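You operate a simulated robot arm through the tools that you are given. There is no shell and no other tool. Be economical: measure what you need, move in short steps, check, and stop when the job is done.

You run a simulated robot arm. Do the job below in one go: nothing can be reset, and whatever is moved stays where it is left.

TASK
Fetch the felt pad with white grip and set it on the upper tread. Then put the white job card on the yellow cabinet top away on the brown bench top. Then count the large copper bars on the orange bench top, then put as many of the banded black blocks from the orange bench top in the cream tray. Do these in the order given. Set down upright: felt pad with white grip, white job card.

Only the result counts: the job must be done as asked and must still hold three seconds after the hand-in. Knocking over, shifting, dropping, spilling or breaking anything else fails it.

THE ROBOT
A 6-joint arm with a two-finger parallel gripper on a trunk, on a base that drives. Base frame: it is fixed to the floor where the robot stands at the start and does not move with it; the origin is under the middle of the robot, x ahead of it, y to its left, z up; the surface under the hand at the start is at about z = 0.88. Units: m, rad, N and s.
With the tool pointing down near the work surface it reaches from about 0.48 to 0.88 m from the robot's upright axis, wherever it stands. Its first joint turns from -2.007 to 2.007 rad. Places, roughly: banded black block [3.75, -2.5, 0.75]; brown bench top [5.7, -0.7, 0.9]; cream tray (30x20x5 cm) [3.7, -2.3, 0.9]; felt pad with white grip (7x5x7 cm) [0.7, 0, 0.9]; large copper bar [4, -2.5, 0.75]; upper tread [2, 1.3, 0.4]. Payload 4.2 kg.
The TCP is the grasp point between the finger pads, 0.023 m short of the fingertips. In the tool frame z runs along the fingers and y along their closing line. Largest opening 0.094 m; finger width 0.038, thickness 0.01; the body of the gripper, 0.054 by 0.096 m, starts 0.039 m behind the TCP.
Orientation is told as [roll, pitch, yaw] about the base's x, y, z axes, in that order, counted from this pose: with the fingers straight down and closing along the base's y, the tool's x points along the base's -x, its y along +y and its z along -z.

THE INTERFACE
- The arm moves only by the tool apply_moves. Its argument "deltas" is one flat list of numbers, 7 for each row, row after row: the shift along the base's x, y, z in m, then the turn, a rotation vector about the base's x, y, z in rad, then the gripper command, from -1 (shut) to 1 (fully open), values between in proportion. In form: [x, y, z, rx, ry, rz, jaw, x, y, z, rx, ry, rz, jaw, ...]. A call has 1 to 8 rows; each row is the pose to reach, as a shift and turn from the pose commanded when the call began. Rows are played at 5 a second. More than 0.05 m and 0.15 rad between two rows, or a gripper value outside its range, and nothing of the call is played. Where a pose cannot be reached the arm comes as near as it can. A force on the tool above 40 N (or 10 N above the force at the start of the call, whichever is more), or a blocked arm, ends the call early, and 0.2 s more pass. The fingers move at their own pace (about 0.108 m/s each) and stop on an object; they squeeze with about 25 N. The grip force told is the motor's: it shows also when the fingers shut on nothing. Time passes only in rows, and 0.2 s behind the last, so rows that repeat a pose let the fingers close. It gives the time, the measured TCP pose, the force on the tool (base axes), the opening and the grip force at its end, in the units of the frame above (readings bear some noise), with the torque about the TCP (base axes, N m) and any sound that the robot's microphone picked up.
- Cameras (640 x 400 px; columns grow to the right, rows downward): "scene" is now at [0.2344, 0.1529, 1.3525]; the picture's right is [-0.46, -0.89, 0.00], its down [-0.43, 0.22, -0.88] and it looks along [0.78, -0.40, -0.48] (base axes); focal length 289 px, centre (320, 200). "wrist" rides on the gripper at [0.086, 0.016, -0.074] in the tool frame; the picture's right is [-0.18, 0.98, 0.00], its down [-0.58, -0.11, -0.81] and it looks along [-0.79, -0.15, 0.59] (tool axes); focal length 243 px, centre (320, 200). There is no depth. A picture from a camera that has moved, and an enlarged one, comes with that camera's place and axes in the base frame and with its lens.
- snapshot(camera): a new picture of that camera. It takes no simulated time.
- raise_lower(by): slides the trunk up (or, below 0, down) by that many m; the arm and the scene camera ride with it, the base frame stays. It gives what a move gives, with no picture.
- steer(legs): drives the robot by 1 to 6 legs, each [ahead, turn to the left] in m and rad, along the robot's own axes; the way and the turn of a leg run together, so that a leg with both is an arc; at most 1.5 m and 3.142 rad a leg. The arm and the cameras ride along, it lands a little off, and it stops where it bumps. It gives what a move gives.
- aim_head(pan, tilt): turns the head with the scene camera to pan (to the left, within 1.396 rad either way) and tilt (down, from -0.506 to 1.204), counted from straight ahead of the robot. It gives what a move gives.
- close_up(camera, box): a new picture of the part [left, top, right, bottom] of that camera's present view, enlarged. It takes no simulated time.
- hand_in(): hands the job in; it is judged then, once.

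Work in short steps. Places have to be worked out from the pictures, the camera data and where the tool is seen: move nearer, look again, correct. Check each grasp and each placing, and mend what went wrong. You have 165 turns and 128 pictures in all, those below and enlarged ones among them. Open the gripper and draw the arm clear of the work before you hand the job in, unless the task says otherwise; then end with one line.

The tools are called as name(argument=value, ...) on one line, values as JSON. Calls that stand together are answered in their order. apply_moves: Moves the arm, as the interface text tells. Its arguments: {"type":"object","properties":{"deltas":{"type":"array"}},"required":["deltas"]} The other tools are called the same way: raise_lower (by) slides the trunk up or down; steer (legs) drives the base; aim_head (pan, tilt) turns the head that bears the scene camera; snapshot (camera) takes a picture; close_up (camera, box) takes an enlarged picture of a part of a camera's view; hand_in () hands the job in.

At the start:

```text
clock: 0.0
eef_pos: [0.4853, 0.0908, 1.1862]
orientation: [0.001, 0.001, 0.0]
wrist_force: [-0.3, 0.4, -0.3]
moment: [0.0, 0.0, 0.01]
width: 0.0938
gripper_force: 0.1
trunk travel left (down, up): [-0.7, 0.29]
robot x, y, heading: [0.0008, -0.0026, 0.004]
head pan, tilt: [-0.476, 0.501]
```

scene: 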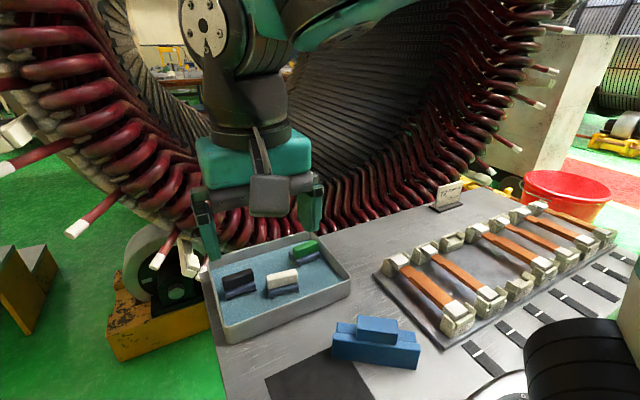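
wrist: 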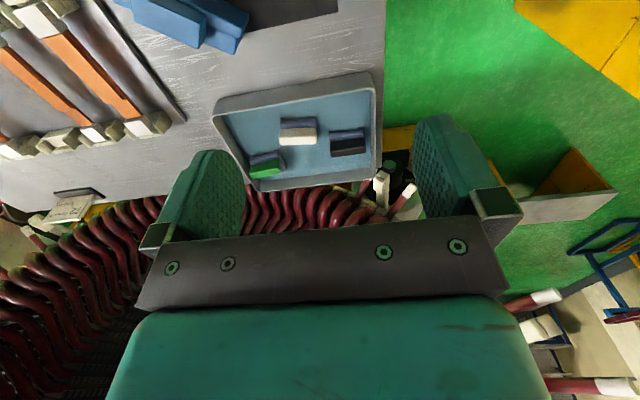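

The white-gripped pad lies in the blue-lined tray near (0.66, 0.02). I'll take close-ups of it to learn its orientation.

close_up(camera="scene", box=[200, 220, 360, 320])

close_up(camera="wrist", box=[200, 60, 400, 200])

```text
4.00 times, centred on (280, 270) of scene
camera zoom: at [0.2344, 0.1529, 1.3525], right [-0.46, -0.89, 0.0], down [-0.43, 0.22, -0.88], along [0.78, -0.4, -0.48], focal length 1156 px, centre (480, -80)
```

zoom: 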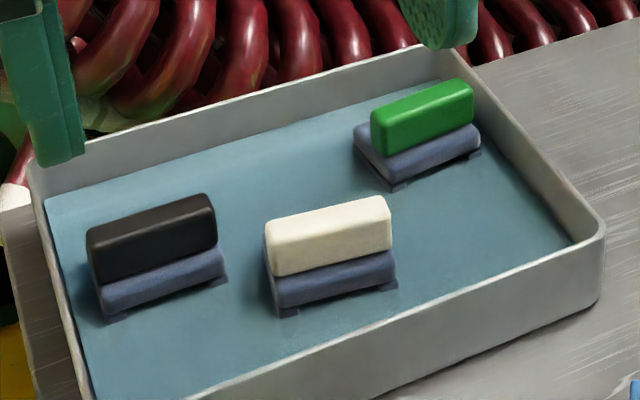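

```text
2.86 times, centred on (300, 130) of wrist
camera zoom: at [0.4002, 0.1073, 1.2608], right [0.18, 0.98, 0.0], down [0.58, -0.11, 0.81], along [0.79, -0.15, -0.59], focal length 693 px, centre (377, 400)
```

zoom: 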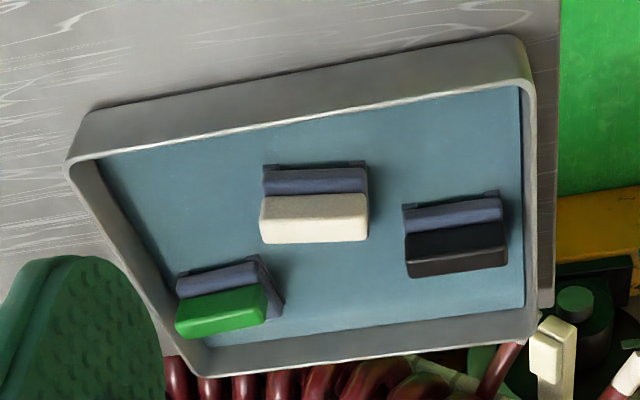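

The grip's long axis is about along y, turned about -0.17 rad. I'll turn the gripper about +1.4 rad to close across the grip's short side, while moving over the pad.

apply_moves(deltas=[0.02, -0.009, 0, 0, 0, 0.145, 1, 0.04, -0.018, 0, 0, 0, 0.29, 1, 0.06, -0.027, 0, 0, 0, 0.435, 1, 0.08, -0.036, 0, 0, 0, 0.58, 1, 0.1, -0.045, 0, 0, 0, 0.725, 1, 0.12, -0.054, 0, 0, 0, 0.87, 1, 0.14, -0.063, -0.02, 0, 0, 1.015, 1, 0.165, -0.071, -0.04, 0, 0, 1.16, 1])

apply_moves(deltas=[0, 0, -0.03, 0, 0, 0.12, 1, 0, 0, -0.06, 0, 0, 0.24, 1, 0, 0, -0.08, 0, 0, 0.24, 1])

snapshot(camera="wrist")

snapshot(camera="scene")

```text
clock: 1.8
eef_pos: [0.6512, 0.0173, 1.1455]
orientation: [0.0, 0.0, 1.161]
wrist_force: [-0.1, 0.5, 0.2]
moment: [0.01, 0.04, 0.0]
width: 0.0942
gripper_force: 0.1
trunk travel left (down, up): [-0.7, 0.29]
robot x, y, heading: [0.0024, -0.007, -0.002]
head pan, tilt: [-0.476, 0.501]
```

```text
clock: 2.6
eef_pos: [0.6515, 0.0191, 1.0648]
orientation: [0.001, 0.0, 1.4]
wrist_force: [0.3, 0.1, 0.3]
moment: [-0.03, -0.05, 0.0]
width: 0.0939
gripper_force: 0.1
trunk travel left (down, up): [-0.7, 0.29]
robot x, y, heading: [-0.0007, 0.0007, -0.004]
head pan, tilt: [-0.476, 0.501]
```

```text
123 pictures are left
camera wrist: at [0.62, -0.0627, 1.1395], right [-0.94, 0.35, 0.0], down [0.21, 0.55, 0.81], along [0.28, 0.76, -0.59], focal length 243 px, centre (320, 200)
```

wrist: 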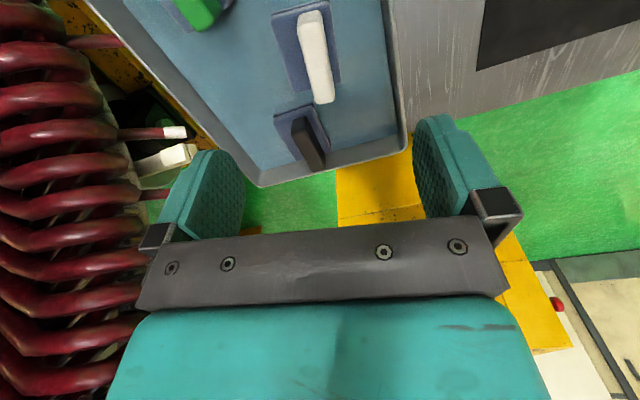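

```text
122 pictures are left
camera scene: at [0.2342, 0.1529, 1.3526], right [-0.46, -0.89, 0.0], down [-0.43, 0.22, -0.88], along [0.78, -0.4, -0.48], focal length 289 px, centre (320, 200)
```

scene: 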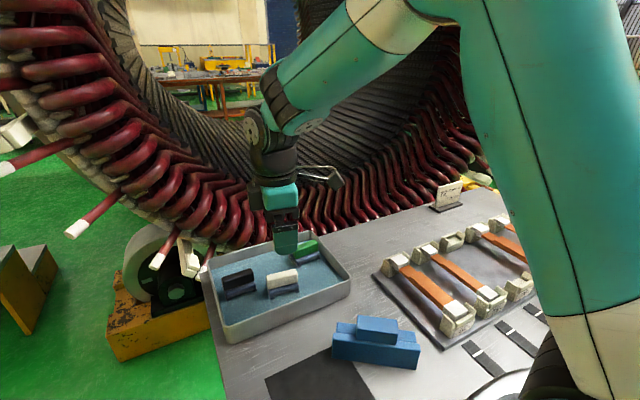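

The TCP is centred over the grip (about 0.651, 0.018), with its axis at about -0.2 rad. I'll narrow the jaws, come down to just above grip depth and check.

apply_moves(deltas=[0, 0, -0.04, 0, 0, -0.02, 0.3, 0, 0, -0.08, 0, 0, -0.02, 0.3, 0, 0, -0.11, 0, 0, -0.02, 0.3])

close_up(camera="scene", box=[200, 220, 360, 320])

snapshot(camera="wrist")

```text
clock: 3.4
eef_pos: [0.6529, 0.0197, 0.9574]
orientation: [0.0, 0.0, 1.382]
wrist_force: [-0.7, -0.6, 0.9]
moment: [0.03, -0.01, 0.01]
width: 0.0613
gripper_force: 0.0
trunk travel left (down, up): [-0.7, 0.29]
robot x, y, heading: [0.0016, 0.0052, 0.006]
head pan, tilt: [-0.476, 0.501]
```

```text
4.00 times, centred on (280, 270) of scene
camera zoom: at [0.2341, 0.1529, 1.3526], right [-0.46, -0.89, 0.0], down [-0.43, 0.22, -0.88], along [0.78, -0.4, -0.48], focal length 1156 px, centre (480, -80)
```

zoom: 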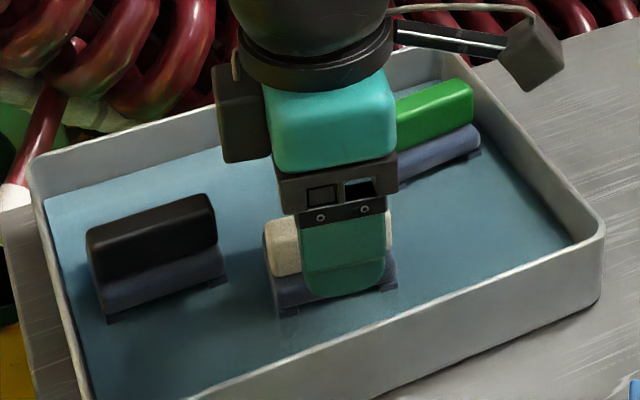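

```text
120 pictures are left
camera wrist: at [0.6203, -0.0609, 1.0324], right [-0.93, 0.37, 0.0], down [0.22, 0.55, 0.81], along [0.3, 0.75, -0.59], focal length 243 px, centre (320, 200)
```

wrist: 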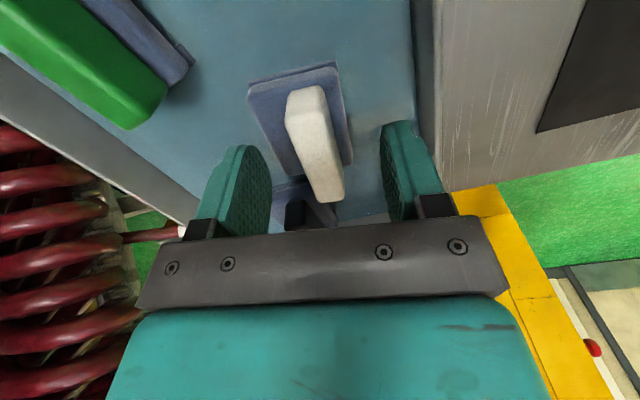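

The grip is between the fingers, about centred. I'll lower 1 cm and close.

apply_moves(deltas=[0, 0, -0.01, 0, 0, 0, 0.3, 0, 0, -0.01, 0, 0, 0, -1, 0, 0, -0.01, 0, 0, 0, -1, 0, 0, -0.01, 0, 0, 0, -1])

apply_moves(deltas=[0, 0, 0.04, 0, 0, 0, -1, 0, 0, 0.08, 0, 0, 0, -1, 0, 0, 0.12, 0, 0, 0, -1])

snapshot(camera="wrist")

aim_head(pan=0.5, tilt=0.5)

snapshot(camera="scene")

```text
clock: 4.4
eef_pos: [0.6527, 0.0184, 0.9472]
orientation: [0.002, 0.0, 1.38]
wrist_force: [0.8, 0.9, 2.8]
moment: [-0.04, -0.04, 0.0]
width: 0.0175
gripper_force: 24.5
trunk travel left (down, up): [-0.7, 0.29]
robot x, y, heading: [-0.0006, -0.001, -0.0]
head pan, tilt: [-0.476, 0.501]
```

```text
clock: 5.2
eef_pos: [0.6511, 0.0211, 1.0659]
orientation: [0.001, 0.001, 1.381]
wrist_force: [0.3, 0.1, -0.8]
moment: [0.0, 0.04, 0.0]
width: 0.0175
gripper_force: 24.9
trunk travel left (down, up): [-0.7, 0.29]
robot x, y, heading: [-0.0048, -0.0003, -0.0]
head pan, tilt: [-0.476, 0.501]
```

```text
119 pictures are left
camera wrist: at [0.6195, -0.06, 1.1405], right [-0.93, 0.37, 0.0], down [0.22, 0.55, 0.81], along [0.3, 0.75, -0.59], focal length 243 px, centre (320, 200)
```

wrist: 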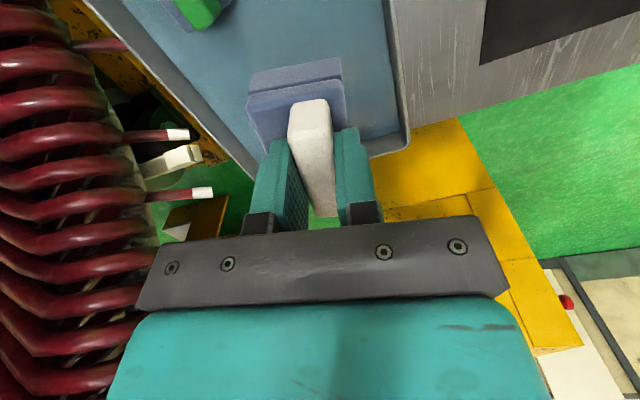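

```text
clock: 6.5
eef_pos: [0.6531, 0.022, 1.0656]
orientation: [0.001, 0.001, 1.379]
wrist_force: [0.3, -0.2, -1.9]
moment: [0.02, -0.01, -0.02]
width: 0.0177
gripper_force: 25.0
trunk travel left (down, up): [-0.7, 0.29]
robot x, y, heading: [0.0029, -0.0016, 0.002]
head pan, tilt: [0.499, 0.499]
```

```text
118 pictures are left
camera scene: at [0.2335, 0.2381, 1.3527], right [0.48, -0.88, 0.0], down [-0.42, -0.23, -0.88], along [0.77, 0.42, -0.48], focal length 289 px, centre (320, 200)
```

scene: 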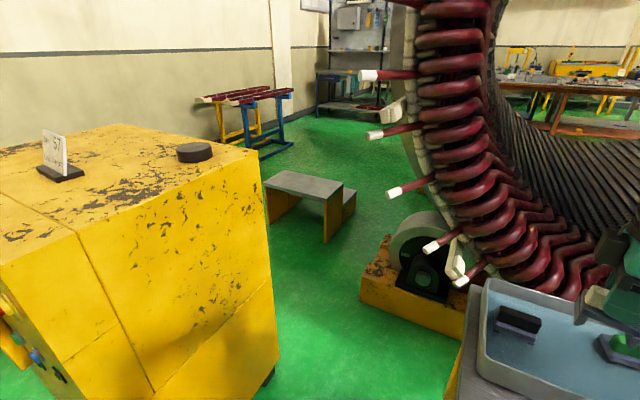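

The pad is held (17.5 mm grip). The stool with the upper tread is beyond the gap between cabinet and bench; I'll look down to learn the clearances around my base.

aim_head(pan=0.7, tilt=1.1)

snapshot(camera="scene")

aim_head(pan=1.39, tilt=0.6)

snapshot(camera="scene")

```text
clock: 7.5
eef_pos: [0.6525, 0.0209, 1.0651]
orientation: [0.0, 0.001, 1.382]
wrist_force: [0.2, -0.2, -1.0]
moment: [0.0, 0.02, -0.03]
width: 0.0173
gripper_force: 25.4
trunk travel left (down, up): [-0.7, 0.29]
robot x, y, heading: [-0.0006, 0.0004, 0.001]
head pan, tilt: [0.7, 1.1]
```

```text
117 pictures are left
camera scene: at [0.202, 0.2353, 1.305], right [0.64, -0.77, 0.0], down [-0.68, -0.57, -0.45], along [0.35, 0.29, -0.89], focal length 289 px, centre (320, 200)
```

scene: 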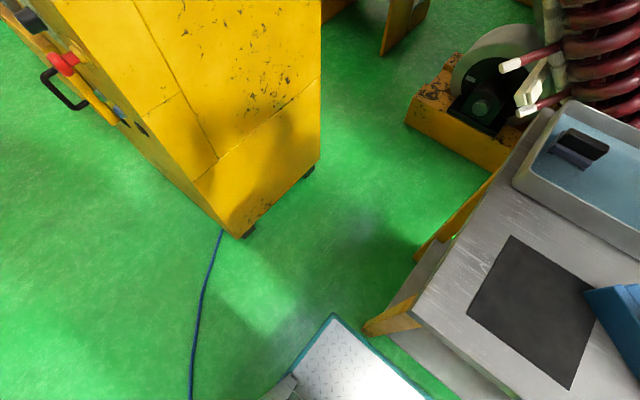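

```text
clock: 8.5
eef_pos: [0.6528, 0.0201, 1.0661]
orientation: [0.001, 0.001, 1.379]
wrist_force: [0.3, 0.0, -0.9]
moment: [-0.01, 0.02, -0.03]
width: 0.0176
gripper_force: 24.4
trunk travel left (down, up): [-0.7, 0.29]
robot x, y, heading: [-0.0017, -0.0016, 0.002]
head pan, tilt: [1.389, 0.6]
```

```text
116 pictures are left
camera scene: at [0.1696, 0.2816, 1.3436], right [0.98, -0.18, 0.0], down [-0.1, -0.56, -0.82], along [0.15, 0.81, -0.57], focal length 289 px, centre (320, 200)
```

scene: 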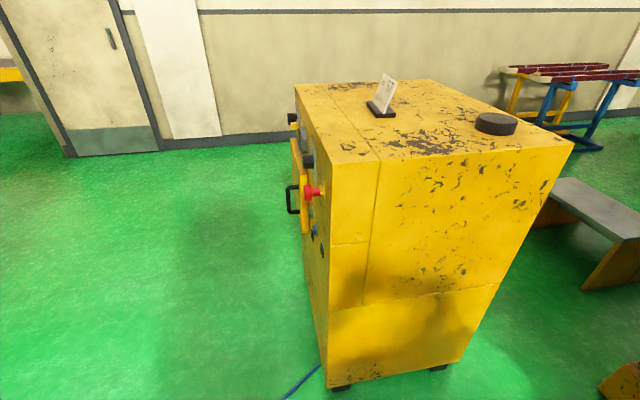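

The base is about 0.6×0.54 m. The cabinet (x 0.3–0.86, y 0.78–1.46, top ≈1.06) and the bench leave too narrow a gap, so I'll go round the cabinet's far side. First I raise the trunk, back off and turn left.

raise_lower(by=0.15)

steer(legs=[[-0.25, 0], [0, 1.571]])

aim_head(pan=0, tilt=0.4)

snapshot(camera="scene")

```text
clock: 10.3
eef_pos: [0.6511, 0.0206, 1.2165]
orientation: [-0.002, 0.0, 1.382]
wrist_force: [-0.2, -0.6, -1.2]
moment: [0.0, -0.01, -0.01]
width: 0.0178
gripper_force: 25.0
trunk travel left (down, up): [-0.85, 0.14]
robot x, y, heading: [0.0023, 0.0003, -0.0]
head pan, tilt: [1.389, 0.6]
```

```text
clock: 15.9
eef_pos: [-0.2662, 0.6532, 1.2145]
orientation: [0.002, 0.002, 2.949]
wrist_force: [0.0, 0.7, -0.3]
moment: [0.02, -0.01, 0.0]
width: 0.0177
gripper_force: 25.3
trunk travel left (down, up): [-0.85, 0.14]
robot x, y, heading: [-0.2469, 0.0032, 1.57]
head pan, tilt: [1.389, 0.6]
```

```text
clock: 17.4
eef_pos: [-0.2668, 0.6522, 1.2144]
orientation: [0.0, -0.001, 2.948]
wrist_force: [0.3, 0.7, -1.4]
moment: [-0.01, -0.01, -0.03]
width: 0.0179
gripper_force: 25.0
trunk travel left (down, up): [-0.85, 0.14]
robot x, y, heading: [-0.2474, 0.0016, 1.57]
head pan, tilt: [0.0, 0.4]
```

```text
115 pictures are left
camera scene: at [-0.4398, 0.245, 1.5118], right [1.0, 0.0, 0.0], down [0.0, -0.39, -0.92], along [0.0, 0.92, -0.39], focal length 289 px, centre (320, 200)
```

scene: 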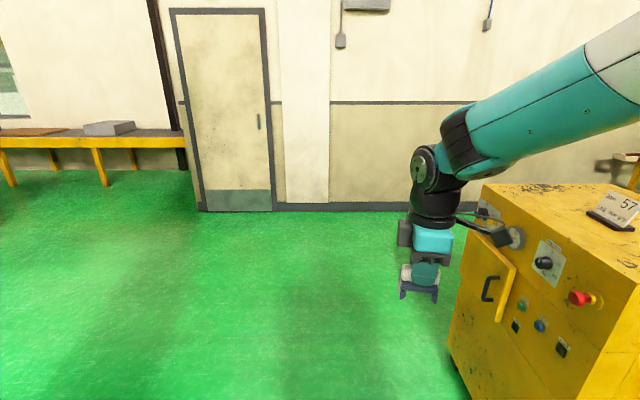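

The floor ahead is clear. I'll drive past the cabinet, turn right and drive to about (1.3, 1.95).

steer(legs=[[1.5, 0], [0.45, 0], [0, -1.571]])

snapshot(camera="scene")

```text
clock: 30.9
eef_pos: [0.4455, 1.9471, 1.2154]
orientation: [0.0, 0.001, 1.355]
wrist_force: [0.1, -0.2, -0.4]
moment: [-0.02, -0.01, -0.01]
width: 0.0176
gripper_force: 24.9
trunk travel left (down, up): [-0.85, 0.14]
robot x, y, heading: [-0.2082, 1.9455, -0.022]
head pan, tilt: [0.0, 0.4]
```

```text
114 pictures are left
camera scene: at [0.0446, 2.1307, 1.5118], right [-0.03, -1.0, 0.0], down [-0.39, 0.01, -0.92], along [0.92, -0.02, -0.39], focal length 289 px, centre (320, 200)
```

scene: 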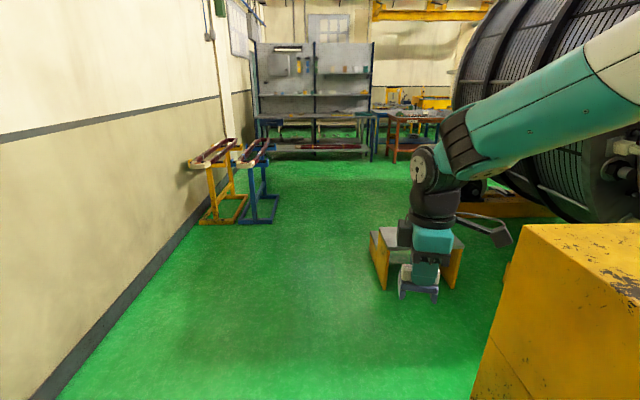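

Clear way ahead. I'll drive on to about x=1.25 and turn toward the stool.

steer(legs=[[1.5, 0], [0, -0.68]])

aim_head(pan=-0.1, tilt=0.75)

snapshot(camera="scene")

```text
clock: 40.2
eef_pos: [1.8008, 1.4909, 1.2156]
orientation: [-0.001, 0.0, 0.67]
wrist_force: [1.1, -0.2, -0.5]
moment: [-0.01, 0.01, -0.03]
width: 0.0175
gripper_force: 25.2
trunk travel left (down, up): [-0.85, 0.14]
robot x, y, heading: [1.2921, 1.8977, -0.717]
head pan, tilt: [0.0, 0.4]
```

```text
clock: 41.0
eef_pos: [1.8018, 1.4909, 1.2156]
orientation: [-0.001, 0.0, 0.671]
wrist_force: [-0.3, -0.1, -0.4]
moment: [-0.01, 0.0, 0.02]
width: 0.0177
gripper_force: 24.8
trunk travel left (down, up): [-0.85, 0.14]
robot x, y, heading: [1.292, 1.8998, -0.71]
head pan, tilt: [-0.099, 0.75]
```

```text
113 pictures are left
camera scene: at [1.5941, 1.8873, 1.4808], right [-0.72, -0.69, 0.0], down [-0.47, 0.49, -0.73], along [0.5, -0.53, -0.68], focal length 289 px, centre (320, 200)
```

scene: 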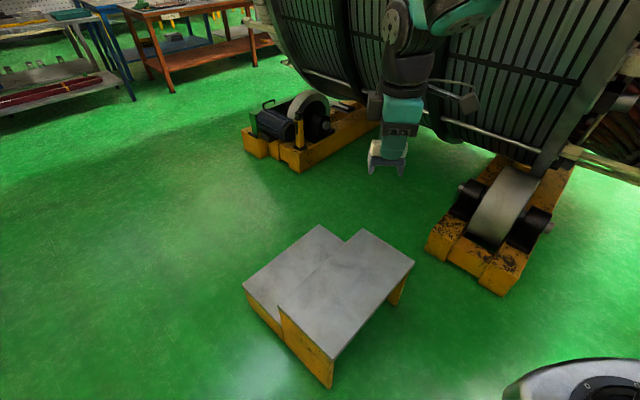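

The upper tread spans x 1.81–2.085, y 1.05–1.595 at z≈0.4. I'll move the pad over (1.91, 1.40) and lower the trunk to 0.5 or so.

apply_moves(deltas=[0.035, -0.03, 0, 0, 0, 0, -1, 0.07, -0.06, 0, 0, 0, 0, -1, 0.11, -0.09, 0, 0, 0, 0, -1])

raise_lower(by=-0.65)

aim_head(pan=-0.1, tilt=0.5)

snapshot(camera="scene")

snapshot(camera="wrist")

```text
clock: 41.8
eef_pos: [1.9108, 1.3989, 1.2178]
orientation: [0.0, -0.001, 0.67]
wrist_force: [-0.6, -0.1, -1.0]
moment: [-0.07, -0.01, 0.01]
width: 0.0177
gripper_force: 24.4
trunk travel left (down, up): [-0.85, 0.14]
robot x, y, heading: [1.2919, 1.9014, -0.709]
head pan, tilt: [-0.099, 0.75]
```

```text
refused: -0.65 is not a number from -0.4 to 0.4
```

```text
clock: 42.6
eef_pos: [1.9124, 1.3986, 1.2174]
orientation: [-0.001, -0.001, 0.669]
wrist_force: [-0.2, -0.1, -1.0]
moment: [0.0, -0.01, 0.04]
width: 0.0174
gripper_force: 25.0
trunk travel left (down, up): [-0.85, 0.14]
robot x, y, heading: [1.2899, 1.8991, -0.709]
head pan, tilt: [-0.099, 0.499]
```

```text
112 pictures are left
camera scene: at [1.5997, 1.8814, 1.5026], right [-0.72, -0.69, 0.0], down [-0.33, 0.35, -0.88], along [0.6, -0.64, -0.48], focal length 289 px, centre (320, 200)
```

scene: 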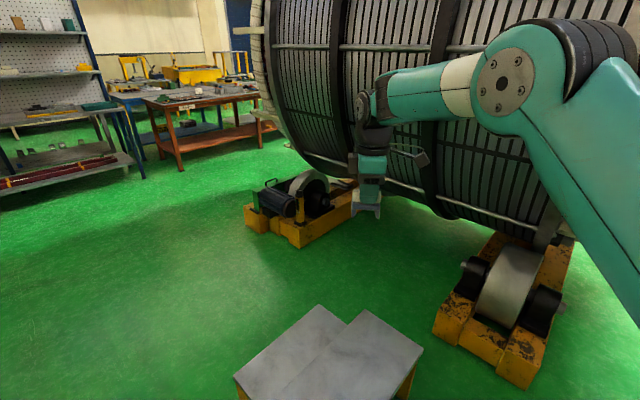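

```text
111 pictures are left
camera wrist: at [1.8334, 1.359, 1.2918], right [-0.47, 0.88, 0.0], down [0.52, 0.28, 0.81], along [0.71, 0.38, -0.59], focal length 243 px, centre (320, 200)
```

wrist: 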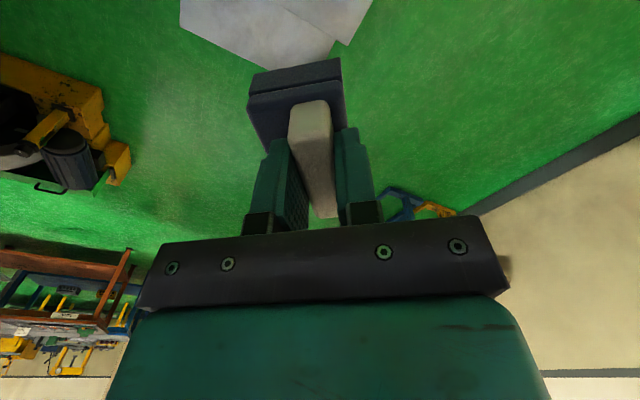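

Lowering is limited to 0.4 per call; I'll do it in two steps.

raise_lower(by=-0.4)

raise_lower(by=-0.28)

snapshot(camera="scene")

snapshot(camera="wrist")

```text
clock: 46.4
eef_pos: [1.9111, 1.3983, 0.8163]
orientation: [0.0, 0.0, 0.669]
wrist_force: [0.5, 0.8, -1.6]
moment: [0.01, 0.0, 0.03]
width: 0.0176
gripper_force: 24.7
trunk travel left (down, up): [-0.45, 0.54]
robot x, y, heading: [1.2909, 1.895, -0.713]
head pan, tilt: [-0.099, 0.499]
```

```text
clock: 49.3
eef_pos: [1.9119, 1.3992, 0.5366]
orientation: [-0.001, 0.0, 0.672]
wrist_force: [0.2, -0.4, -1.4]
moment: [0.0, 0.0, 0.0]
width: 0.0176
gripper_force: 25.0
trunk travel left (down, up): [-0.17, 0.82]
robot x, y, heading: [1.2908, 1.8973, -0.711]
head pan, tilt: [-0.099, 0.499]
```

```text
110 pictures are left
camera scene: at [1.5996, 1.8815, 0.8227], right [-0.72, -0.69, 0.0], down [-0.33, 0.35, -0.88], along [0.61, -0.64, -0.48], focal length 289 px, centre (320, 200)
```

scene: 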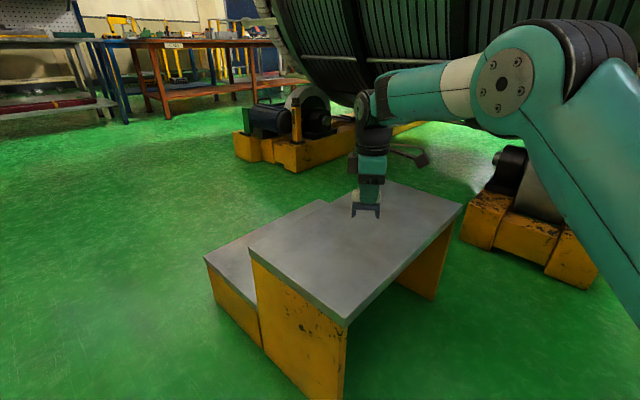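

```text
109 pictures are left
camera wrist: at [1.8335, 1.3589, 0.6119], right [-0.47, 0.88, 0.0], down [0.52, 0.28, 0.81], along [0.71, 0.38, -0.59], focal length 243 px, centre (320, 200)
```

wrist: 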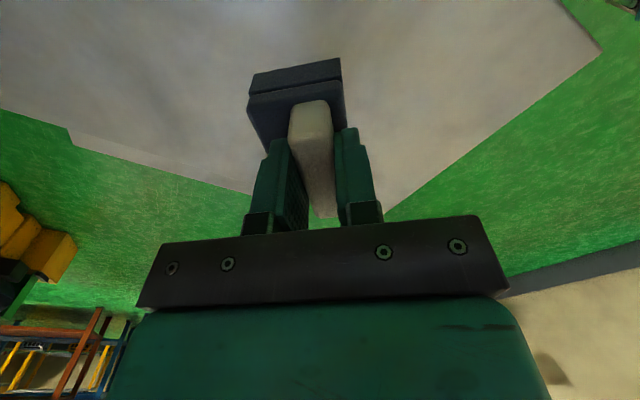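

The pad hangs over the tread. I'll lower it slowly until contact.

apply_moves(deltas=[0, 0, -0.03, 0, 0, 0, -1, 0, 0, -0.05, 0, 0, 0, -1, 0, 0, -0.06, 0, 0, 0, -1, 0, 0, -0.065, 0, 0, 0, -1, 0, 0, -0.07, 0, 0, 0, -1, 0, 0, -0.075, 0, 0, 0, -1, 0, 0, -0.08, 0, 0, 0, -1])

close_up(camera="scene", box=[300, 150, 440, 250])

```text
clock: 50.9
eef_pos: [1.9115, 1.3987, 0.4593]
orientation: [-0.004, -0.002, 0.669]
wrist_force: [-5.9, 3.3, 16.8]
moment: [0.1, 0.11, -0.04]
width: 0.0177
gripper_force: 24.7
trunk travel left (down, up): [-0.17, 0.82]
robot x, y, heading: [1.2906, 1.8998, -0.709]
head pan, tilt: [-0.099, 0.499]
```

```text
4.00 times, centred on (370, 200) of scene
camera zoom: at [1.5992, 1.8818, 0.8233], right [-0.72, -0.69, 0.0], down [-0.33, 0.35, -0.88], along [0.61, -0.64, -0.48], focal length 1156 px, centre (120, 200)
```

zoom: 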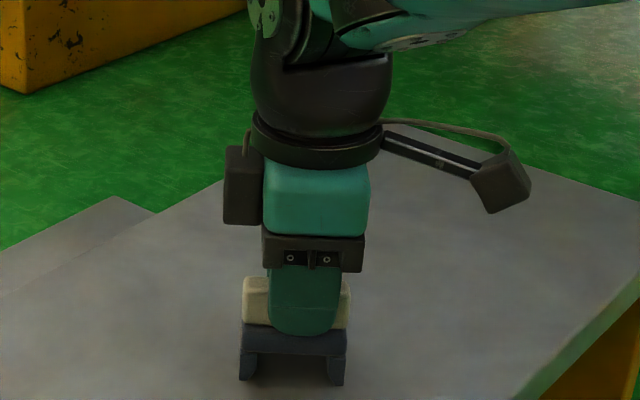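

Contact is felt (17 N) at TCP 0.459. I'll relax by 2 mm, open and lift off.

apply_moves(deltas=[0, 0, 0.002, 0, 0, 0, -1, 0, 0, 0.002, 0, 0, 0, 0, 0, 0, 0.002, 0, 0, 0, 0.2, 0, 0, 0.002, 0, 0, 0, 0.2])

apply_moves(deltas=[0, 0, 0.03, 0, 0, 0, 0.2, 0, 0, 0.07, 0, 0, 0, 0.2, 0, 0, 0.11, 0, 0, 0, 0.2, 0, 0, 0.15, 0, 0, 0, 0.2])

snapshot(camera="scene")

```text
clock: 51.9
eef_pos: [1.9112, 1.3992, 0.4591]
orientation: [-0.001, 0.0, 0.67]
wrist_force: [0.1, 0.2, 0.2]
moment: [-0.01, 0.0, 0.03]
width: 0.0563
gripper_force: 0.0
trunk travel left (down, up): [-0.17, 0.82]
robot x, y, heading: [1.2943, 1.8977, -0.71]
head pan, tilt: [-0.099, 0.499]
```

```text
clock: 52.9
eef_pos: [1.9119, 1.3996, 0.6109]
orientation: [0.002, 0.0, 0.67]
wrist_force: [-0.1, 0.4, 0.7]
moment: [0.0, 0.0, 0.01]
width: 0.0564
gripper_force: 0.0
trunk travel left (down, up): [-0.17, 0.82]
robot x, y, heading: [1.2943, 1.8977, -0.709]
head pan, tilt: [-0.099, 0.499]
```

```text
107 pictures are left
camera scene: at [1.5996, 1.8815, 0.8226], right [-0.72, -0.69, 0.0], down [-0.33, 0.35, -0.88], along [0.61, -0.64, -0.48], focal length 289 px, centre (320, 200)
```

scene: 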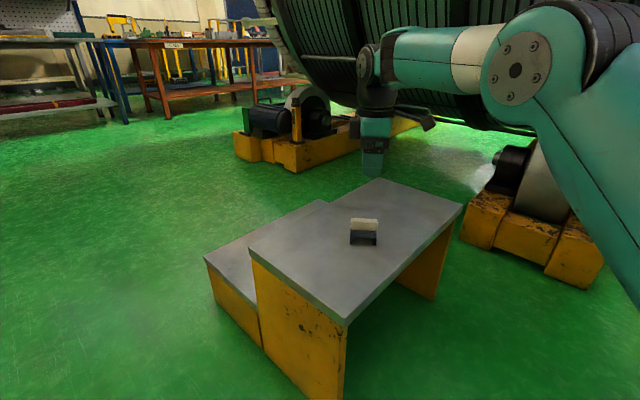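

The pad stands on the upper tread. Next the job card at about (0.515, 1.14) on the cabinet; I raise the trunk, back up along the cabinet's far side and face it.

raise_lower(by=0.4)

raise_lower(by=0.36)

steer(legs=[[0, 0.71], [-0.66, 0], [0, -1.571]])

aim_head(pan=0, tilt=0.6)

snapshot(camera="scene")

snapshot(camera="wrist")

```text
clock: 56.7
eef_pos: [1.9123, 1.3992, 1.01]
orientation: [0.0, 0.0, 0.671]
wrist_force: [-0.4, -0.4, -0.4]
moment: [-0.05, -0.01, 0.01]
width: 0.0564
gripper_force: 0.0
trunk travel left (down, up): [-0.57, 0.42]
robot x, y, heading: [1.2931, 1.8997, -0.715]
head pan, tilt: [-0.099, 0.499]
```

```text
clock: 60.2
eef_pos: [1.9112, 1.3994, 1.3704]
orientation: [-0.001, -0.001, 0.67]
wrist_force: [0.0, 0.2, 0.2]
moment: [0.04, -0.03, 0.0]
width: 0.0563
gripper_force: 0.1
trunk travel left (down, up): [-0.93, 0.06]
robot x, y, heading: [1.2945, 1.9017, -0.709]
head pan, tilt: [-0.099, 0.499]
```

```text
clock: 69.6
eef_pos: [0.6485, 1.106, 1.3691]
orientation: [0.001, 0.001, -0.2]
wrist_force: [-0.4, -1.0, 0.8]
moment: [-0.01, 0.0, 0.01]
width: 0.0565
gripper_force: 0.1
trunk travel left (down, up): [-0.93, 0.06]
robot x, y, heading: [0.6298, 1.902, -1.576]
head pan, tilt: [-0.099, 0.499]
```

```text
clock: 70.2
eef_pos: [0.6476, 1.1042, 1.3715]
orientation: [0.0, 0.002, -0.202]
wrist_force: [-0.3, -0.1, -1.2]
moment: [-0.02, 0.0, 0.0]
width: 0.0564
gripper_force: 0.1
trunk travel left (down, up): [-0.93, 0.06]
robot x, y, heading: [0.6314, 1.899, -1.581]
head pan, tilt: [0.0, 0.6]
```

```text
106 pictures are left
camera scene: at [0.8257, 1.6579, 1.5736], right [-1.0, 0.01, 0.0], down [0.01, 0.56, -0.83], along [-0.01, -0.83, -0.56], focal length 289 px, centre (320, 200)
```

scene: 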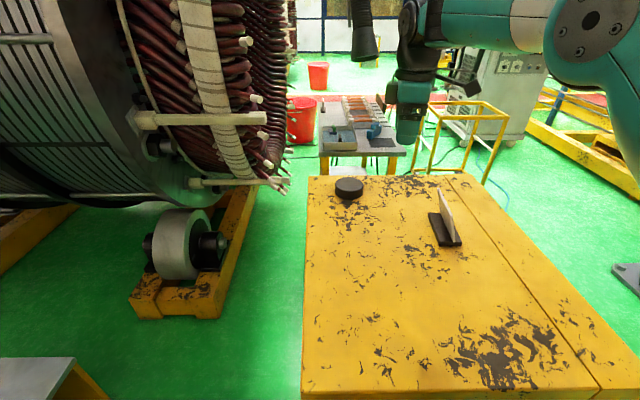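

```text
105 pictures are left
camera wrist: at [0.5659, 1.1396, 1.4451], right [0.38, 0.93, 0.0], down [0.55, -0.22, 0.81], along [0.75, -0.3, -0.59], focal length 243 px, centre (320, 200)
```

wrist: 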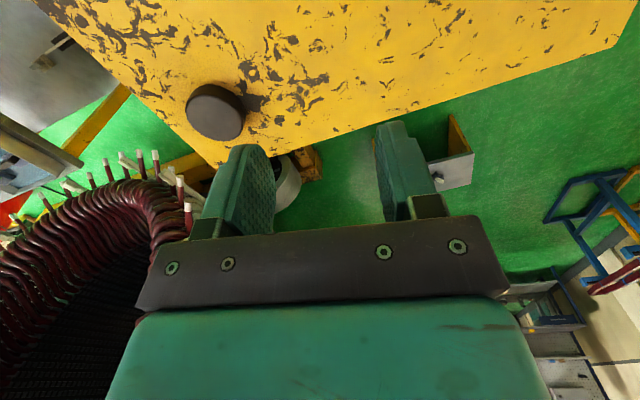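

close_up(camera="scene", box=[390, 170, 510, 270])

```text
4.00 times, centred on (450, 220) of scene
camera zoom: at [0.8257, 1.6579, 1.5736], right [-1.0, 0.01, 0.0], down [0.01, 0.56, -0.83], along [-0.01, -0.83, -0.56], focal length 1156 px, centre (-200, 120)
```

zoom: 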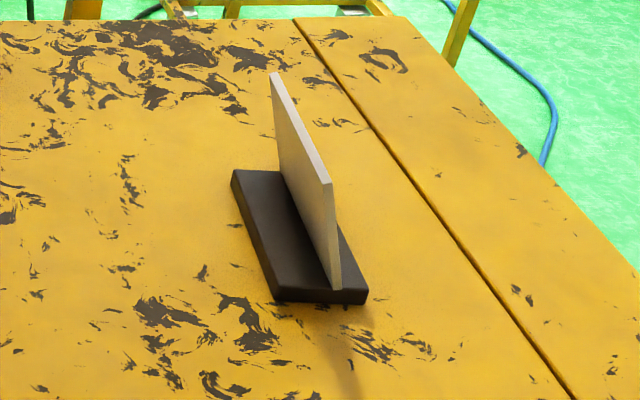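

The card is a thin plate on a black foot, its axis at about -0.09 rad from y and leaning toward +x by perhaps 18°; foot centre about (0.49, 1.06), foot top 1.08. I'll turn the gripper to close across the plate and view it along its edge with the wrist camera.

apply_moves(deltas=[-0.014, -0.005, 0, 0, 0, -0.146, 0.5, -0.028, -0.01, 0, 0, 0, -0.292, 0.5, -0.042, -0.015, 0, 0, 0, -0.438, 0.5, -0.056, -0.02, 0, 0, 0, -0.584, 0.5, -0.07, -0.025, 0, 0, 0, -0.73, 0.5, -0.084, -0.03, 0, 0, 0, -0.876, 0.5, -0.098, -0.035, 0, 0, 0, -1.022, 0.5, -0.112, -0.04, 0, 0, 0, -1.168, 0.5])

apply_moves(deltas=[0, 0, 0, 0, 0, -0.145, 0.5, 0, 0, 0, 0, 0, -0.29, 0.5])

snapshot(camera="wrist")

snapshot(camera="scene")

```text
clock: 72.0
eef_pos: [0.5361, 1.0657, 1.3709]
orientation: [-0.001, 0.0, -1.373]
wrist_force: [0.5, -0.4, -0.2]
moment: [-0.07, 0.01, -0.02]
width: 0.0708
gripper_force: 0.1
trunk travel left (down, up): [-0.93, 0.06]
robot x, y, heading: [0.6286, 1.899, -1.586]
head pan, tilt: [0.0, 0.6]
```

```text
clock: 72.7
eef_pos: [0.5357, 1.0656, 1.3698]
orientation: [0.001, 0.0, -1.662]
wrist_force: [-0.5, 0.5, 0.3]
moment: [-0.01, -0.01, 0.0]
width: 0.0703
gripper_force: 0.1
trunk travel left (down, up): [-0.93, 0.06]
robot x, y, heading: [0.6342, 1.9009, -1.58]
head pan, tilt: [0.0, 0.6]
```

```text
103 pictures are left
camera wrist: at [0.5595, 1.1507, 1.4452], right [0.96, -0.27, 0.0], down [-0.16, -0.57, 0.81], along [-0.22, -0.78, -0.59], focal length 243 px, centre (320, 200)
```

wrist: 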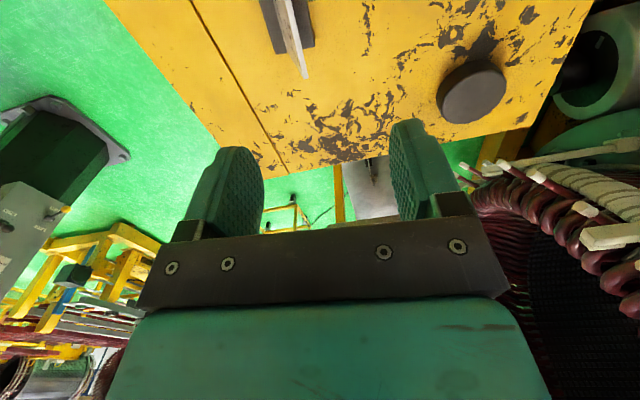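

```text
102 pictures are left
camera scene: at [0.8257, 1.6579, 1.5736], right [-1.0, 0.01, 0.0], down [0.01, 0.56, -0.83], along [-0.01, -0.82, -0.56], focal length 289 px, centre (320, 200)
```

scene: 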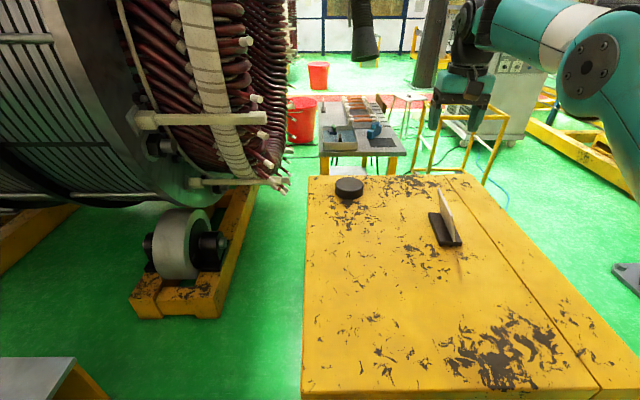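

I'll draw back in y and lower some to see the plate edge-on.

apply_moves(deltas=[-0.015, 0.04, -0.03, 0, 0, 0, 0.5, -0.03, 0.08, -0.06, 0, 0, 0, 0.5, -0.045, 0.12, -0.09, 0, 0, 0, 0.5])

snapshot(camera="wrist")

close_up(camera="wrist", box=[220, 0, 420, 140])

```text
refused: row 1 steps farther than a row can; nothing moved
```

```text
101 pictures are left
camera wrist: at [0.5595, 1.1507, 1.4452], right [0.96, -0.27, 0.0], down [-0.16, -0.57, 0.81], along [-0.22, -0.78, -0.59], focal length 243 px, centre (320, 200)
```

wrist: 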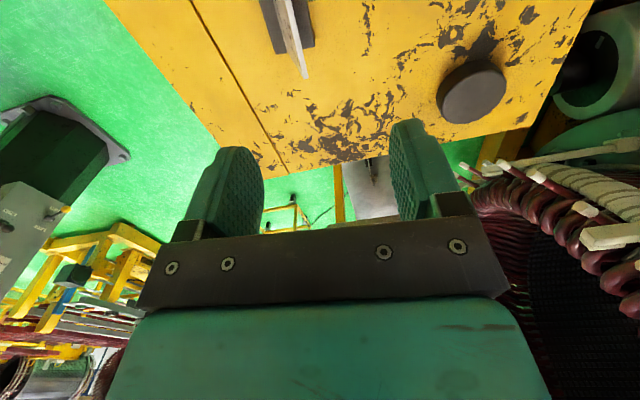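

```text
2.86 times, centred on (320, 70) of wrist
camera zoom: at [0.5595, 1.1507, 1.4452], right [0.96, -0.27, 0.0], down [-0.16, -0.57, 0.81], along [-0.22, -0.78, -0.59], focal length 693 px, centre (320, 571)
```

zoom: 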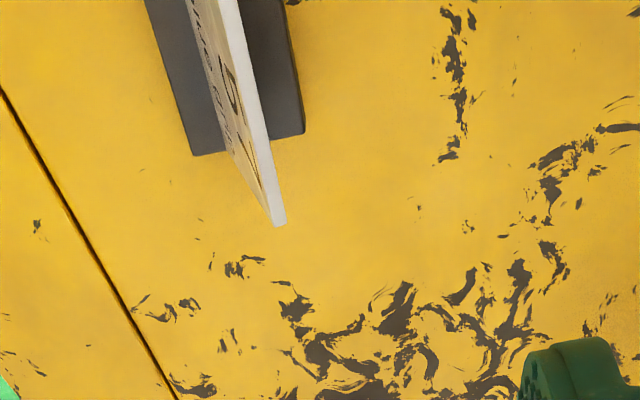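

The step was too long per row; I'll use four rows.

apply_moves(deltas=[-0.01, 0.035, -0.025, 0, 0, 0, 0.5, -0.02, 0.07, -0.05, 0, 0, 0, 0.5, -0.03, 0.105, -0.075, 0, 0, 0, 0.5, -0.04, 0.14, -0.1, 0, 0, 0, 0.5])

close_up(camera="wrist", box=[200, 0, 440, 160])

```text
clock: 73.7
eef_pos: [0.4934, 1.2056, 1.2688]
orientation: [0.0, -0.001, -1.659]
wrist_force: [0.1, -0.2, 0.0]
moment: [0.05, -0.02, -0.03]
width: 0.0703
gripper_force: 0.0
trunk travel left (down, up): [-0.93, 0.06]
robot x, y, heading: [0.6348, 1.8986, -1.584]
head pan, tilt: [0.0, 0.6]
```

```text
2.50 times, centred on (320, 80) of wrist
camera zoom: at [0.5185, 1.2907, 1.3443], right [0.96, -0.27, 0.0], down [-0.16, -0.57, 0.81], along [-0.22, -0.78, -0.59], focal length 606 px, centre (320, 500)
```

zoom: 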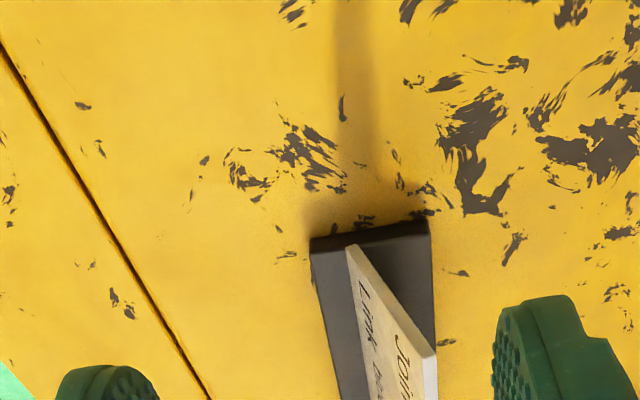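

Both views agree: the plate leans about 18° toward +x; its top edge centre is about (0.508, 1.065, 1.164). I'll tilt the gripper by 0.32 about the plate's long axis and stop at a pre-grasp point above it.

apply_moves(deltas=[0.008, -0.036, -0.012, 0.007, 0.08, 0, 0.5, 0.016, -0.072, -0.024, 0.0145, 0.16, 0, 0.5, 0.024, -0.108, -0.036, 0.022, 0.24, 0, 0.5, 0.031, -0.141, -0.046, 0.029, 0.319, 0, 0.5])

snapshot(camera="wrist")

close_up(camera="scene", box=[370, 130, 530, 270])

```text
clock: 74.7
eef_pos: [0.528, 1.0672, 1.2227]
orientation: [-0.319, 0.0, -1.657]
wrist_force: [-0.6, 1.8, 0.7]
moment: [-0.1, -0.07, 0.06]
width: 0.0703
gripper_force: 0.0
trunk travel left (down, up): [-0.93, 0.06]
robot x, y, heading: [0.6342, 1.8994, -1.584]
head pan, tilt: [0.0, 0.6]
```

```text
98 pictures are left
camera wrist: at [0.5732, 1.1502, 1.2899], right [0.91, -0.27, -0.31], down [0.1, -0.59, 0.8], along [-0.39, -0.76, -0.52], focal length 243 px, centre (320, 200)
```

wrist: 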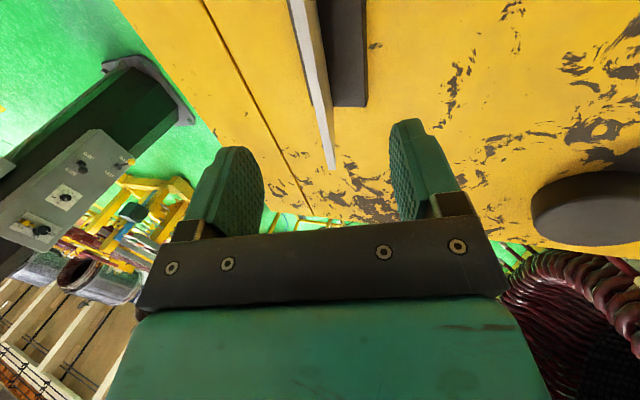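

```text
2.86 times, centred on (450, 200) of scene
camera zoom: at [0.8255, 1.6592, 1.5739], right [-1.0, 0.01, 0.0], down [0.01, 0.56, -0.83], along [-0.01, -0.83, -0.56], focal length 826 px, centre (-51, 200)
```

zoom: 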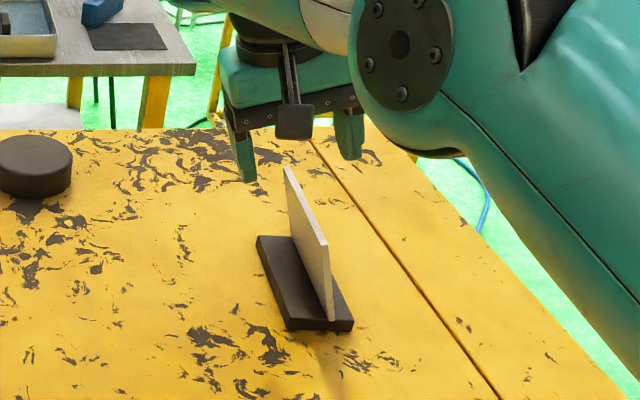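

The plate is now seen edge-on and about centred between the fingers. I'll advance along the tilted axis and check before closing.

apply_moves(deltas=[-0.01, 0, -0.03, 0, 0, 0, 0.5, -0.02, 0, -0.06, 0, 0, 0, 0.5, -0.028, 0, -0.085, 0, 0, 0, 0.5])

snapshot(camera="wrist")

close_up(camera="scene", box=[370, 130, 530, 270])

```text
clock: 75.5
eef_pos: [0.4981, 1.0641, 1.1405]
orientation: [-0.319, 0.0, -1.66]
wrist_force: [0.2, 0.2, 0.9]
moment: [0.0, -0.02, -0.01]
width: 0.0707
gripper_force: 0.0
trunk travel left (down, up): [-0.93, 0.06]
robot x, y, heading: [0.6305, 1.9032, -1.582]
head pan, tilt: [0.0, 0.6]
```

```text
96 pictures are left
camera wrist: at [0.544, 1.1472, 1.2054], right [0.91, -0.27, -0.31], down [0.1, -0.59, 0.8], along [-0.4, -0.76, -0.52], focal length 243 px, centre (320, 200)
```

wrist: 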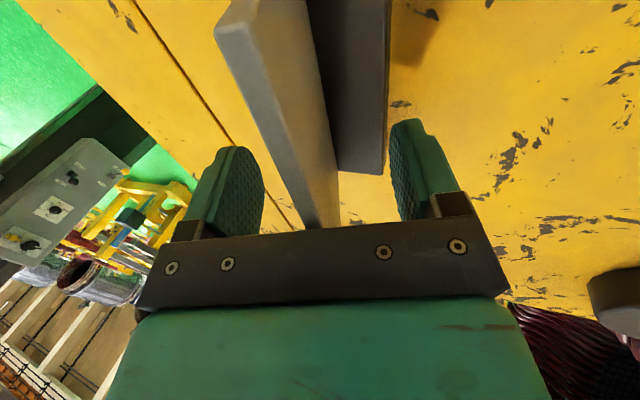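

```text
2.86 times, centred on (450, 200) of scene
camera zoom: at [0.8259, 1.6582, 1.5737], right [-1.0, 0.01, 0.0], down [0.01, 0.56, -0.83], along [-0.01, -0.83, -0.56], focal length 826 px, centre (-51, 200)
```

zoom: 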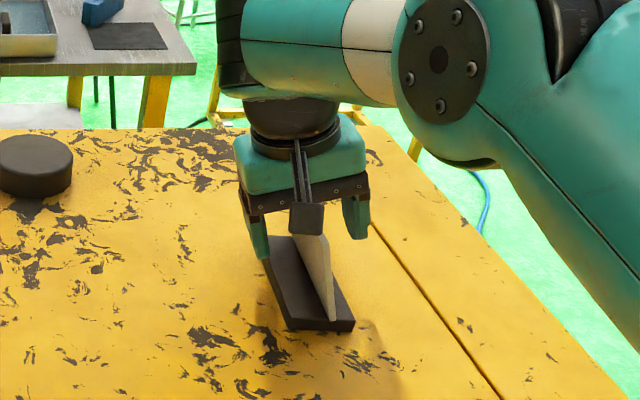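

The plate is centred across the fingers but its middle lies about 1 cm toward +y. I'll shift that much and close.

apply_moves(deltas=[0.001, 0.008, 0, 0, 0, 0, 0.5, 0.001, 0.008, 0, 0, 0, 0, 0, 0.001, 0.008, 0, 0, 0, 0, -0.5, 0.001, 0.008, 0, 0, 0, 0, -1, 0.001, 0.008, 0, 0, 0, 0, -1, 0.001, 0.008, 0, 0, 0, 0, -1])

snapshot(camera="wrist")

close_up(camera="scene", box=[370, 130, 530, 270])

```text
clock: 76.8
eef_pos: [0.4975, 1.0721, 1.1387]
orientation: [-0.317, 0.001, -1.657]
wrist_force: [1.2, 0.2, -0.4]
moment: [-0.02, 0.01, 0.0]
width: 0.0055
gripper_force: 24.4
trunk travel left (down, up): [-0.93, 0.06]
robot x, y, heading: [0.634, 1.8998, -1.577]
head pan, tilt: [0.0, 0.6]
```

```text
94 pictures are left
camera wrist: at [0.5444, 1.1556, 1.2053], right [0.91, -0.27, -0.31], down [0.1, -0.59, 0.8], along [-0.4, -0.76, -0.52], focal length 243 px, centre (320, 200)
```

wrist: 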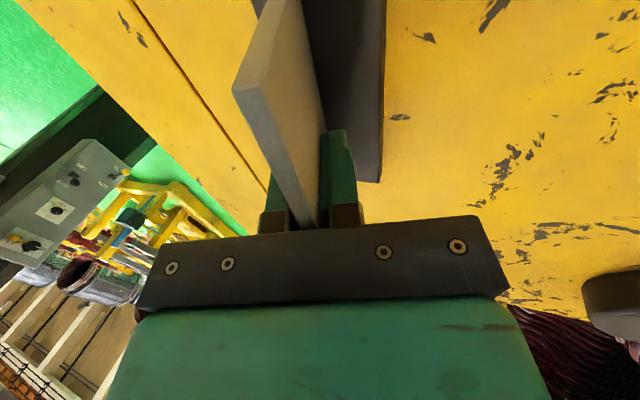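

```text
2.86 times, centred on (450, 200) of scene
camera zoom: at [0.8257, 1.6578, 1.5736], right [-1.0, 0.01, 0.0], down [0.01, 0.56, -0.82], along [-0.01, -0.82, -0.57], focal length 826 px, centre (-51, 200)
```

zoom: 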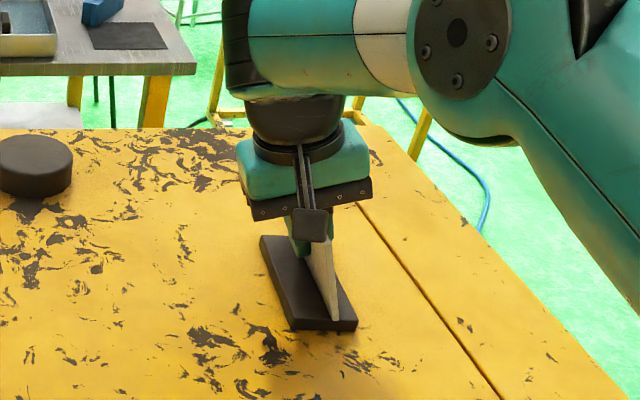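

The plate is gripped (5.5 mm). I'll lift straight up and check.

apply_moves(deltas=[0, 0, 0.03, 0, 0, 0, -1, 0, 0, 0.07, 0, 0, 0, -1, 0, 0, 0.11, 0, 0, 0, -1, 0, 0, 0.14, 0, 0, 0, -1])

snapshot(camera="scene")

snapshot(camera="wrist")

```text
clock: 77.8
eef_pos: [0.5016, 1.0811, 1.2748]
orientation: [-0.32, 0.0, -1.66]
wrist_force: [0.1, -0.6, -1.6]
moment: [0.0, 0.01, -0.04]
width: 0.006
gripper_force: 24.9
out of reach, approached as far as the arm can: row 4
trunk travel left (down, up): [-0.93, 0.06]
robot x, y, heading: [0.6278, 1.8991, -1.589]
head pan, tilt: [0.0, 0.6]
```

```text
92 pictures are left
camera scene: at [0.8256, 1.6574, 1.5736], right [-1.0, 0.01, 0.0], down [0.01, 0.57, -0.82], along [-0.01, -0.82, -0.57], focal length 289 px, centre (320, 200)
```

scene: 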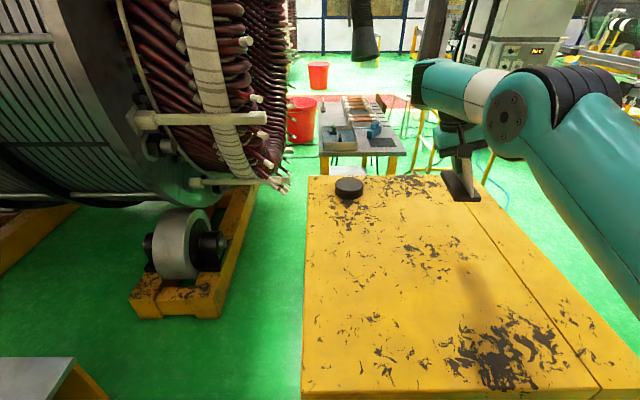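

```text
91 pictures are left
camera wrist: at [0.5478, 1.1646, 1.342], right [0.91, -0.27, -0.31], down [0.1, -0.59, 0.8], along [-0.4, -0.76, -0.52], focal length 243 px, centre (320, 200)
```

wrist: 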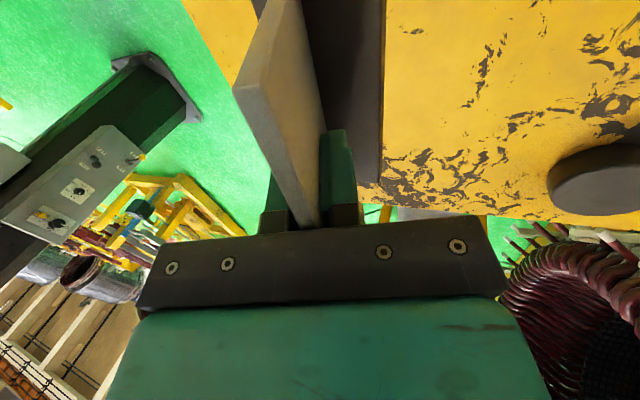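

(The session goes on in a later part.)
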